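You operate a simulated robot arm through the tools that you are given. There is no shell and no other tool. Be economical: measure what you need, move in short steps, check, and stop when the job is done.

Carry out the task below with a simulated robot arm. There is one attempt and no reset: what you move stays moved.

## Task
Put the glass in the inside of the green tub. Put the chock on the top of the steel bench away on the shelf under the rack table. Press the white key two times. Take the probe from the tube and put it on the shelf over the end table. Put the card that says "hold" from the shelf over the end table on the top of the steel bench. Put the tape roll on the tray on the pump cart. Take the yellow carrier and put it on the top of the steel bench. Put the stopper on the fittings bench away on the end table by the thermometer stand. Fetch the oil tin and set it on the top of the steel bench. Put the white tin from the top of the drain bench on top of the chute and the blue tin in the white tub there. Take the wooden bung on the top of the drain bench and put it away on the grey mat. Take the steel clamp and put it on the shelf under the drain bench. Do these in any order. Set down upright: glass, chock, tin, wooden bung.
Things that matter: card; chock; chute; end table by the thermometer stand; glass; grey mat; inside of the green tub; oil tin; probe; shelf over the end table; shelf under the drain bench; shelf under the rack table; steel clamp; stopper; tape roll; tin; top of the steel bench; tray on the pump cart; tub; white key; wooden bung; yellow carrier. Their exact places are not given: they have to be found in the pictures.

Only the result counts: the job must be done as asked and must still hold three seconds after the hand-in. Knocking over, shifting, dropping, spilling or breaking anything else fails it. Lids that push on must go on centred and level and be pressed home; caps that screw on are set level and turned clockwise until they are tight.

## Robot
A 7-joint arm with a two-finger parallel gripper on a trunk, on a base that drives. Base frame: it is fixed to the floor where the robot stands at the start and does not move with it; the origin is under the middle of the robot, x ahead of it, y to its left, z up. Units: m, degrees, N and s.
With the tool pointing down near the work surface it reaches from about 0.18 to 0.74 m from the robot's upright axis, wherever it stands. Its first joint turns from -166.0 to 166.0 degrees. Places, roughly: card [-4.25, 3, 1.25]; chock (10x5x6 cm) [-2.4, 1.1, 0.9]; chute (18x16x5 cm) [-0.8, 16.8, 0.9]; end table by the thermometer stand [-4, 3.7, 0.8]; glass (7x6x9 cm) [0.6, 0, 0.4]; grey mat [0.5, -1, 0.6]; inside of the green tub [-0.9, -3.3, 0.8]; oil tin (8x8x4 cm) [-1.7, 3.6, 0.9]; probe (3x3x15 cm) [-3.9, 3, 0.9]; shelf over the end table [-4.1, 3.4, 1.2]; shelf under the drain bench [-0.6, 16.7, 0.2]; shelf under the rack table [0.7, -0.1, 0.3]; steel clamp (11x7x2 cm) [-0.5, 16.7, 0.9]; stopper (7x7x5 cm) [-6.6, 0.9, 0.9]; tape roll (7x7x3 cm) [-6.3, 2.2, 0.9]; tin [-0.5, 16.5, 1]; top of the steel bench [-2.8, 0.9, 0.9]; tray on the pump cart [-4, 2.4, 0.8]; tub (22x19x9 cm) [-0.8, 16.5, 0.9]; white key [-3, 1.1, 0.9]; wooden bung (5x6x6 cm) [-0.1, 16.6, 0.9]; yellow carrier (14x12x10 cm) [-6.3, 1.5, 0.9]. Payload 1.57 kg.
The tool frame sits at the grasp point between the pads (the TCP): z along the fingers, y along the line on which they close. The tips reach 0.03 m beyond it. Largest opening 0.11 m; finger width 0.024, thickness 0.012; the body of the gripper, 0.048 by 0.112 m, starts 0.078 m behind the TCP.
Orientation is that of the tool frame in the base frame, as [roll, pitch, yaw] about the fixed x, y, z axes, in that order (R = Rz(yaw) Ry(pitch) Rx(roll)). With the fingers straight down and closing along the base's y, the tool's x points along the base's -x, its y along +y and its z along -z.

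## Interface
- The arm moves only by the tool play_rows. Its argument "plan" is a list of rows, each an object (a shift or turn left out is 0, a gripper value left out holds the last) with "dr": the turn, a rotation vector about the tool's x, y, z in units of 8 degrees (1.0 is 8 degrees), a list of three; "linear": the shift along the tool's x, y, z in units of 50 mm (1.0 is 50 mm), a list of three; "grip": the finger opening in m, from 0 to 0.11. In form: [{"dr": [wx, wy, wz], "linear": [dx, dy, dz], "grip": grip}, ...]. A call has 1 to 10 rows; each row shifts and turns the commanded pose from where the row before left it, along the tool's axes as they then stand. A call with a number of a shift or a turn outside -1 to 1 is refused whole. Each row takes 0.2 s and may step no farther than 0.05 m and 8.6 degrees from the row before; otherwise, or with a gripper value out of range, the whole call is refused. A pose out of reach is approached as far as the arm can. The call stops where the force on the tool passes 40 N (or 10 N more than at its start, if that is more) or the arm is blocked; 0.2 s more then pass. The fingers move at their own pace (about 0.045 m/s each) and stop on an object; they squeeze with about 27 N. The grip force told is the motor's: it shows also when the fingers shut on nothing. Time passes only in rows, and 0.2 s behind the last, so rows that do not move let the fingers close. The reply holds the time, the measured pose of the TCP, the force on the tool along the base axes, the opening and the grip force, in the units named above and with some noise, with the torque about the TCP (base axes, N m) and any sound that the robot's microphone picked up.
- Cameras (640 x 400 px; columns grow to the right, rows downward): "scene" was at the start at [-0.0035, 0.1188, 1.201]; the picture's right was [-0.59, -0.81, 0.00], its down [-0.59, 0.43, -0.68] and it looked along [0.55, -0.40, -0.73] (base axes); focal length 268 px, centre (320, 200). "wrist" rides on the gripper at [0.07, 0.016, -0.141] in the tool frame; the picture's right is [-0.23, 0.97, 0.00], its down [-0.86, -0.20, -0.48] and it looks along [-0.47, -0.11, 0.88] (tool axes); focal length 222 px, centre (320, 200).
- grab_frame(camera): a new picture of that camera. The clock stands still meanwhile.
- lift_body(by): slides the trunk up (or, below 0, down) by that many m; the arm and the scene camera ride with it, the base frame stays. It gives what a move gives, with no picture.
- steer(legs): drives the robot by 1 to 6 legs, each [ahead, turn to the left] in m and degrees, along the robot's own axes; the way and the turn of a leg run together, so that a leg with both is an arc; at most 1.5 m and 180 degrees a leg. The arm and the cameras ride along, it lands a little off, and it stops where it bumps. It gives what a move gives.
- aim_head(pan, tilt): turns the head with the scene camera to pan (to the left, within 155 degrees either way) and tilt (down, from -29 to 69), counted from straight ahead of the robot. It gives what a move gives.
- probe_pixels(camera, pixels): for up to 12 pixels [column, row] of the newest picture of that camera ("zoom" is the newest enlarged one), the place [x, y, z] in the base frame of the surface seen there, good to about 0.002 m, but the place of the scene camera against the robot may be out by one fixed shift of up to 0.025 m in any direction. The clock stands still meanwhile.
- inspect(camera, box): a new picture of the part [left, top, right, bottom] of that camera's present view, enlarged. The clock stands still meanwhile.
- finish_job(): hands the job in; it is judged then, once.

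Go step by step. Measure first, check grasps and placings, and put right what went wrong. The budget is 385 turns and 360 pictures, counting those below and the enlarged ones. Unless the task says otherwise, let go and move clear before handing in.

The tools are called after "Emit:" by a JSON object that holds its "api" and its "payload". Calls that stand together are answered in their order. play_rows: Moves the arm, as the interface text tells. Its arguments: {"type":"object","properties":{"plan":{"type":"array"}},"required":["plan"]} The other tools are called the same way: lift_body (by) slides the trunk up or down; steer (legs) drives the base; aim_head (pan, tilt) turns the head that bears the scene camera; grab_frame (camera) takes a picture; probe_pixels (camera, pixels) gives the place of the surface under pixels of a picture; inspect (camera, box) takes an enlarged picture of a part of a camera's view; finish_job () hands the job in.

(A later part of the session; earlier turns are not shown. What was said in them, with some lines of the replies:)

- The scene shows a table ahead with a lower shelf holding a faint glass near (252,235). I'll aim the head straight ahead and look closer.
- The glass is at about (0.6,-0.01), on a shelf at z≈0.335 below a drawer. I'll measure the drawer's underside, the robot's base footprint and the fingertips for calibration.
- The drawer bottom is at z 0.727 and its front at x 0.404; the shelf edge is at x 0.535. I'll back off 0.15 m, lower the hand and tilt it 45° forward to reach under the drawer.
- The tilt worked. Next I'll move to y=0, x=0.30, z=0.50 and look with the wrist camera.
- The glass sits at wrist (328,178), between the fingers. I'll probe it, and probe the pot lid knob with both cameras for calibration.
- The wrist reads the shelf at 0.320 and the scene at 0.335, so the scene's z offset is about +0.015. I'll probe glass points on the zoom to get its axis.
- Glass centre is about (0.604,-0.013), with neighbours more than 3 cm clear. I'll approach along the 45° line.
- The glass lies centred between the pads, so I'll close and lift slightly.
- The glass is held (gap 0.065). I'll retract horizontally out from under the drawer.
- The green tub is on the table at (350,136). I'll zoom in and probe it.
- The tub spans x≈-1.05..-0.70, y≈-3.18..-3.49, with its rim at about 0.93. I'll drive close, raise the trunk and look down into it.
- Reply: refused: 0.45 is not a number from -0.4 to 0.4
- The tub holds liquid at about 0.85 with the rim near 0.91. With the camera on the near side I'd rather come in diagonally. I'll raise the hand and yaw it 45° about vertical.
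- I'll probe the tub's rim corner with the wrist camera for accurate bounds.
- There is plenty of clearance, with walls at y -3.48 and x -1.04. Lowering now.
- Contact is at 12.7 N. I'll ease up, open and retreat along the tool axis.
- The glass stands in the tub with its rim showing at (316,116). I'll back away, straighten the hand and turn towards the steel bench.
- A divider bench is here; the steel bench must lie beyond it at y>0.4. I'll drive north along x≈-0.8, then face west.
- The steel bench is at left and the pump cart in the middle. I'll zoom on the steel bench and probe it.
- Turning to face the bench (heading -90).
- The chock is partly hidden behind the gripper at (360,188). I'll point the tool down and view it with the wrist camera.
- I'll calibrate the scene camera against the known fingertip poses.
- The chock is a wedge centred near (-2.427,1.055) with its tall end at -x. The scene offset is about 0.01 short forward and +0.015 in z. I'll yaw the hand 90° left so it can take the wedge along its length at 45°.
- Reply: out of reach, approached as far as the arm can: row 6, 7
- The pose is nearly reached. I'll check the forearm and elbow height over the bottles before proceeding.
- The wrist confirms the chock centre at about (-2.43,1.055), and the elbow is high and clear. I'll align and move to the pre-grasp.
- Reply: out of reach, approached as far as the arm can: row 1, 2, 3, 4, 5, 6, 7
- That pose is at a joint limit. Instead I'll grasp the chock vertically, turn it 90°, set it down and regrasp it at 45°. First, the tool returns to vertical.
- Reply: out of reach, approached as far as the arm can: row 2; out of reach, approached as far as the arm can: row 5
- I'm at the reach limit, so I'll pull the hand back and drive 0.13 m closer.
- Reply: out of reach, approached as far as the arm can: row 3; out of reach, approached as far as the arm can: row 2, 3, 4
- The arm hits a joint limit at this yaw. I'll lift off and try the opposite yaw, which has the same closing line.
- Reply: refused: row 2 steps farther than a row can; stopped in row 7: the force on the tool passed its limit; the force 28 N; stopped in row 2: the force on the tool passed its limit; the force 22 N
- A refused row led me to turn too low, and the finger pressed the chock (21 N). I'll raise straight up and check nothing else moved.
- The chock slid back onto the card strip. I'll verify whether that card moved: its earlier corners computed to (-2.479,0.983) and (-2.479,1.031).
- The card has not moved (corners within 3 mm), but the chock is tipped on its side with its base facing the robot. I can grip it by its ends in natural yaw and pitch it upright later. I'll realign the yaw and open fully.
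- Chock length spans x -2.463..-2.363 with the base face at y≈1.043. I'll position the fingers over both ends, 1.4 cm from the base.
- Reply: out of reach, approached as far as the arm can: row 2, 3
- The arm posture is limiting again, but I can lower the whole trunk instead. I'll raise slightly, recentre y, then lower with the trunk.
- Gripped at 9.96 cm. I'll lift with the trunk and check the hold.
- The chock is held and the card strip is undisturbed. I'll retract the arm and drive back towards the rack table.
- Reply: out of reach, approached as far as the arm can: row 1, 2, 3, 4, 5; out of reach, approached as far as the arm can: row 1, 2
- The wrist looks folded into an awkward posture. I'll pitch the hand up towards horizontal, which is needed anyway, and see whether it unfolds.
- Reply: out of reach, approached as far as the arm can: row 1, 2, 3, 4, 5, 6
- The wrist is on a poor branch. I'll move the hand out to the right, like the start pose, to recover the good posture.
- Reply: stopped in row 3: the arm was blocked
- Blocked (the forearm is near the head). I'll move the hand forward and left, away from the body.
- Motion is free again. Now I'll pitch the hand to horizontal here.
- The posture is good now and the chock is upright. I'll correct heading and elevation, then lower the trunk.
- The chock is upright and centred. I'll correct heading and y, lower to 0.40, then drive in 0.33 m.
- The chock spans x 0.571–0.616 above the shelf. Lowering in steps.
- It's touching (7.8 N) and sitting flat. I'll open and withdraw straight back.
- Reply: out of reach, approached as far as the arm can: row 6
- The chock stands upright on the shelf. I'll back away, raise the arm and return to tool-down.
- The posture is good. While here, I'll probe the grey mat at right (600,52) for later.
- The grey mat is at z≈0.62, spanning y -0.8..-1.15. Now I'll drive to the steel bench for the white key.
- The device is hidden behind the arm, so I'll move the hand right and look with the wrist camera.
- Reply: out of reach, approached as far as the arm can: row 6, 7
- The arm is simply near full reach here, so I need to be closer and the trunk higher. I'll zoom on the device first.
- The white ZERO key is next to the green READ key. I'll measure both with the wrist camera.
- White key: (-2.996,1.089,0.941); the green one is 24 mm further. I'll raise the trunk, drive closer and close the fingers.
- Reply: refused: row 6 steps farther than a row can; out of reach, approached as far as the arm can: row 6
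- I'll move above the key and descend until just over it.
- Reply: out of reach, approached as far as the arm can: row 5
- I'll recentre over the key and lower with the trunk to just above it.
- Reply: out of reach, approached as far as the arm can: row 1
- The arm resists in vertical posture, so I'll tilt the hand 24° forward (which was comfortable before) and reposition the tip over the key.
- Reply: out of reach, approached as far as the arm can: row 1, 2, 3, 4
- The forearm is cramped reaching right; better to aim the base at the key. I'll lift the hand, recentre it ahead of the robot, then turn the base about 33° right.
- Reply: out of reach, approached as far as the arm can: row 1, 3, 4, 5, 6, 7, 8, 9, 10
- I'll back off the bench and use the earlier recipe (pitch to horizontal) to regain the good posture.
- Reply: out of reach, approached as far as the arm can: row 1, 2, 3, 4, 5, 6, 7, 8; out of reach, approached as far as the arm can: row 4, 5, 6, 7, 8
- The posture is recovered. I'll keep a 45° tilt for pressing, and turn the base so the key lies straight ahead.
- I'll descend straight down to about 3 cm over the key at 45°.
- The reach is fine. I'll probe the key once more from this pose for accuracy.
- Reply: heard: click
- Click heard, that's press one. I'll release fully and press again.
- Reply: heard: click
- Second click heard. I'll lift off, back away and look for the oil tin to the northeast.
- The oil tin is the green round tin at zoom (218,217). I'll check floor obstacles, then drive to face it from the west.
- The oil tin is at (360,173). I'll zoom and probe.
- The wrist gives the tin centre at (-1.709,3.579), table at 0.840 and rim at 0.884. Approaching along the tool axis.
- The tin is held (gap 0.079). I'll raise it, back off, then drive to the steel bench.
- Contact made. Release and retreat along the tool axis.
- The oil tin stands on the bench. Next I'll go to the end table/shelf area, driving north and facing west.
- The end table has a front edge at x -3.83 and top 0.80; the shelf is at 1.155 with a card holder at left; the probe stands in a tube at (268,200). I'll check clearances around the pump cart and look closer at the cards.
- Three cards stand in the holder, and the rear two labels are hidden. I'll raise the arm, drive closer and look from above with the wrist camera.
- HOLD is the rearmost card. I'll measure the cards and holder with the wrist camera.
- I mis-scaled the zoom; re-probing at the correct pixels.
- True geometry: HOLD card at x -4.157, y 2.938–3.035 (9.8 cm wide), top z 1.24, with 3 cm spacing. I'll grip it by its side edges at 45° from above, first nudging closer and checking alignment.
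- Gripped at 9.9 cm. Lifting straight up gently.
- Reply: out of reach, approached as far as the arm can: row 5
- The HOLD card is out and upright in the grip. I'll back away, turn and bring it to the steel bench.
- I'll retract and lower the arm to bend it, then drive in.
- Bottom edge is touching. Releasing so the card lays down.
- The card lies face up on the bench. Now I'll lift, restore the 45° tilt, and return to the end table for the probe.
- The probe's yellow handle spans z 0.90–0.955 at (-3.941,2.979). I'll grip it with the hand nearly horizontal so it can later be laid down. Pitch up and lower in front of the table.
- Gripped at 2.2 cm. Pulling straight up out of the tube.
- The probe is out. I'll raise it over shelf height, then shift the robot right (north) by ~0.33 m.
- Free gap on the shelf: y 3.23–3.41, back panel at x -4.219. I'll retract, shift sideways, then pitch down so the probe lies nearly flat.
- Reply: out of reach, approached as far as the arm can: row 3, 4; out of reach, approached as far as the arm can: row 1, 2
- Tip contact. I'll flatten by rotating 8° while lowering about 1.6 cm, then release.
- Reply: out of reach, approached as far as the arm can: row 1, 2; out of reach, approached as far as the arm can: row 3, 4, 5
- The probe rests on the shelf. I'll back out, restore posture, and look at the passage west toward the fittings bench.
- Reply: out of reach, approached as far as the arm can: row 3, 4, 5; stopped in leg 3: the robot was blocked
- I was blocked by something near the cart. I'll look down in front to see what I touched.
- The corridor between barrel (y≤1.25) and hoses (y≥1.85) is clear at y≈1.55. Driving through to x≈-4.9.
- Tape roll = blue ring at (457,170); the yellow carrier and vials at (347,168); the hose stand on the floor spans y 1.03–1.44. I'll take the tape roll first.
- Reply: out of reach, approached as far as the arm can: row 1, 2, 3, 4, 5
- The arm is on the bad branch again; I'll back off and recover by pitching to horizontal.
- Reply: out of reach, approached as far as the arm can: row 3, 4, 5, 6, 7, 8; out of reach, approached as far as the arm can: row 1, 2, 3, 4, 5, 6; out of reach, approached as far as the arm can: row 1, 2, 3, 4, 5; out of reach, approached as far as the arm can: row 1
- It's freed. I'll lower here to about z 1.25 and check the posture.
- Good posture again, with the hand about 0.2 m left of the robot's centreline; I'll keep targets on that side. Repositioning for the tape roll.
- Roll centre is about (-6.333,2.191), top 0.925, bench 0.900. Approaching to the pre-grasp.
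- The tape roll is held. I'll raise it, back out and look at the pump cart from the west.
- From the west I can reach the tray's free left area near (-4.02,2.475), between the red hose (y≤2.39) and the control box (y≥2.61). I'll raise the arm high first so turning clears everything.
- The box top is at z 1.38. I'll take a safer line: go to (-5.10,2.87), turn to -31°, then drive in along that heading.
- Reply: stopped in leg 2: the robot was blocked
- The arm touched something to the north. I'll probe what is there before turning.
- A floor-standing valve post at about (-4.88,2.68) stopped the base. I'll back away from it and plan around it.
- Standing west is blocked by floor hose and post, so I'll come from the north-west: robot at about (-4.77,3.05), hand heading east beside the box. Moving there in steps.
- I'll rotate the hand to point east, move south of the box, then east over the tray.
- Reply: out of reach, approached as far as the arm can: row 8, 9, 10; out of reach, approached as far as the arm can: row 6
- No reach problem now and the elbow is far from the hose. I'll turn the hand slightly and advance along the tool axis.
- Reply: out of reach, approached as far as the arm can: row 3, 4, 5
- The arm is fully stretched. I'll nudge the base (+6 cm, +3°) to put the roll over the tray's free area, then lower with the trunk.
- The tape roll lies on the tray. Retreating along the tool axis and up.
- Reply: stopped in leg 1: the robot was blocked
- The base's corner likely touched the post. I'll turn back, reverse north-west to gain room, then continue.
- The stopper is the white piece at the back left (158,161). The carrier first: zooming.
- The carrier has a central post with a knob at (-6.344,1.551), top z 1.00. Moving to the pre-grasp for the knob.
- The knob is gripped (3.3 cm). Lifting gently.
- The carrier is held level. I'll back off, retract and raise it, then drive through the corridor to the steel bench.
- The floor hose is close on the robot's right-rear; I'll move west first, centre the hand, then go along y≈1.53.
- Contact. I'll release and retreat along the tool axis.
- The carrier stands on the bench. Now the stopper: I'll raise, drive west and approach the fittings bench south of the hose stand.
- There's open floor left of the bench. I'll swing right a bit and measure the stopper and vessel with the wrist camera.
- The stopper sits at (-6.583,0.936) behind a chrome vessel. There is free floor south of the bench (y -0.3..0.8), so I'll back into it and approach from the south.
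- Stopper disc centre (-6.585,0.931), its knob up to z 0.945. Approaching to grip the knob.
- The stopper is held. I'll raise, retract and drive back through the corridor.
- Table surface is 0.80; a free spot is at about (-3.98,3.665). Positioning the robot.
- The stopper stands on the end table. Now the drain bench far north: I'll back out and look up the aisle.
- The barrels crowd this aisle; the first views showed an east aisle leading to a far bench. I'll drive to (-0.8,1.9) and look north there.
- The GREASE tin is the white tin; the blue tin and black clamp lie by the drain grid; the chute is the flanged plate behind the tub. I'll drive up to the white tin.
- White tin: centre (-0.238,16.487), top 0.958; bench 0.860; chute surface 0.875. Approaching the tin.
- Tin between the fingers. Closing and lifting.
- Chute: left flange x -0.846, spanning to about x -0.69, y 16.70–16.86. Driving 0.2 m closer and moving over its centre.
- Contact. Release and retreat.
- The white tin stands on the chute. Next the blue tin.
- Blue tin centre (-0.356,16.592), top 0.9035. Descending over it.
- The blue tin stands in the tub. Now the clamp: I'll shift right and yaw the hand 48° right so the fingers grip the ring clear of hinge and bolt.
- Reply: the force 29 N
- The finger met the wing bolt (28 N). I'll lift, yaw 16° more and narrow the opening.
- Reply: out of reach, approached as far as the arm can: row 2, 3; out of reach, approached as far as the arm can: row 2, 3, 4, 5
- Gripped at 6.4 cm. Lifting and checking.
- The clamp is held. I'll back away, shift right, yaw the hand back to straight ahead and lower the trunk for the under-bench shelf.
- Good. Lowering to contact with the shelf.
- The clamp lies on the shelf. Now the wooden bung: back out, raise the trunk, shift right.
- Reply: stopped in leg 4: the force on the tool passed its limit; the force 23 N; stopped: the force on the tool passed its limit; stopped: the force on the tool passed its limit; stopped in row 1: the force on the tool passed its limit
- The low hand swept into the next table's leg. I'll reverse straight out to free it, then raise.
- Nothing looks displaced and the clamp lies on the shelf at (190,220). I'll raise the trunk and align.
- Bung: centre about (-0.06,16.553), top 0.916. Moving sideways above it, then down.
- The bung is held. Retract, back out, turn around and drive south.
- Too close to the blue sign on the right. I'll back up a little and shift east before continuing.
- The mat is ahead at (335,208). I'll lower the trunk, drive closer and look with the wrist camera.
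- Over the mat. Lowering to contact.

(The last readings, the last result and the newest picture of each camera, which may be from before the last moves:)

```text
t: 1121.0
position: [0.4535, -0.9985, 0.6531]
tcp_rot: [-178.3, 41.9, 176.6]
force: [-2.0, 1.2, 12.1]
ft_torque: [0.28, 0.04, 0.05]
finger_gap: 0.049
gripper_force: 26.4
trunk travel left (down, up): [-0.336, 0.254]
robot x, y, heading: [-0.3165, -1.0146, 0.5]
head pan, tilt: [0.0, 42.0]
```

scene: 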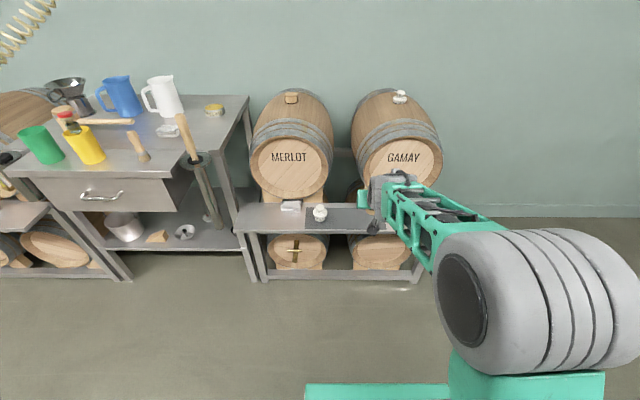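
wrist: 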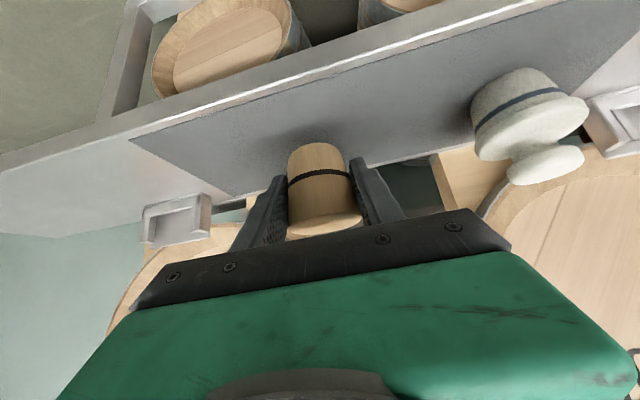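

Emit:
{"api": "play_rows", "payload": {"plan": [{"linear": [-0.03, 0, -0.03]}, {"grip": 0.085}, {"grip": 0.085}, {"linear": [0, 0, -0.4]}, {"linear": [0, 0, -0.8]}, {"linear": [0, 0, -0.9]}, {"linear": [0, 0, -0.9]}, {"linear": [0, 0, 0]}]}}

Emit:
{"api": "grab_frame", "payload": {"camera": "wrist"}}

```text
t: 1122.8
position: [0.3514, -0.9883, 0.7651]
tcp_rot: [-178.3, 41.5, 176.7]
force: [0.5, -0.4, 0.4]
ft_torque: [0.0, -0.01, 0.0]
finger_gap: 0.0851
gripper_force: 0.0
trunk travel left (down, up): [-0.336, 0.254]
robot x, y, heading: [-0.3184, -1.0148, 0.6]
head pan, tilt: [0.0, 42.0]
```

```text
79 pictures are left
```

wrist: 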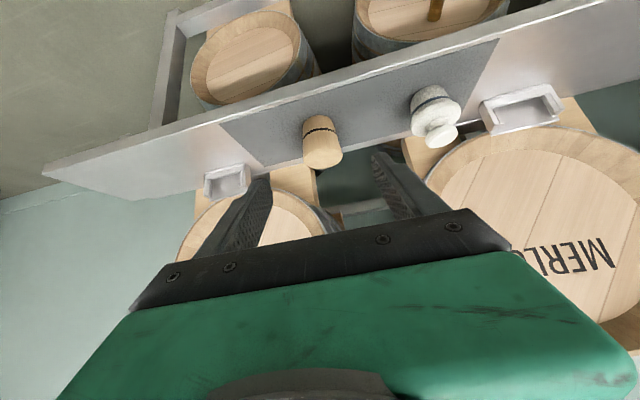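

The bung stands on the mat at (320,140), and the chock was visible on its shelf at (157,236). I'll back clear, take a last look at the chock, and hand in.

Emit:
{"api": "steer", "payload": {"legs": [[-0.3, 0]]}}

Emit:
{"api": "inspect", "payload": {"camera": "scene", "box": [60, 170, 400, 290]}}

```text
t: 1124.8
position: [0.0561, -0.9873, 0.763]
tcp_rot: [-178.3, 41.6, 176.8]
force: [-0.5, 0.5, -0.1]
ft_torque: [0.03, 0.0, 0.01]
finger_gap: 0.0852
gripper_force: 0.2
trunk travel left (down, up): [-0.336, 0.254]
robot x, y, heading: [-0.613, -1.0165, 0.5]
head pan, tilt: [0.0, 42.0]
```

```text
1.88 times, centred on (230, 230) of scene
```

zoom: 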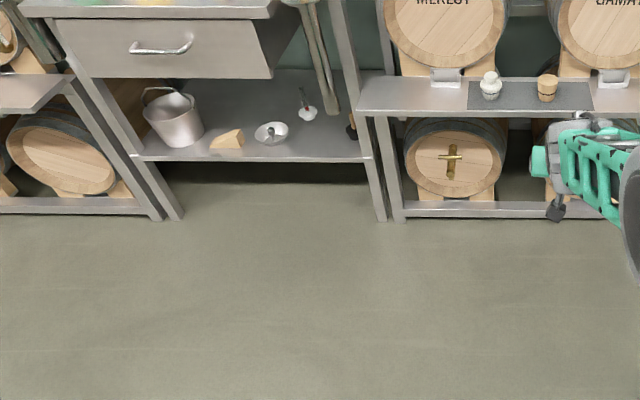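

The chock at (228,140) and the bung at (547,87) both stand where they should, and everything else was checked when placed. Handing in.

Emit:
{"api": "finish_job", "payload": {}}

```text
The job is handed in.
```

I finished all twelve tasks and handed the job in; no score has come back yet.

Four things happened along the way that could count against it:

- **Chock:** while reaching for it I knocked it onto its side. It now stands upright on the shelf under the rack table. The card strip beside it had not moved when I measured it.
- **Base stopped three times:** it stopped once near the pump cart's grey bin and twice by a floor-standing valve post west of the cart. I saw no sign that anything moved, but I have no exact before-and-after check on the post.
- **Table leg:** after placing the clamp, the lowered hand pressed against a leg of the table next to the drain bench. Nothing looked displaced afterwards.
- **White key:** I pressed it twice and heard a click each time. The meter's display changed to "LID" after the first press.
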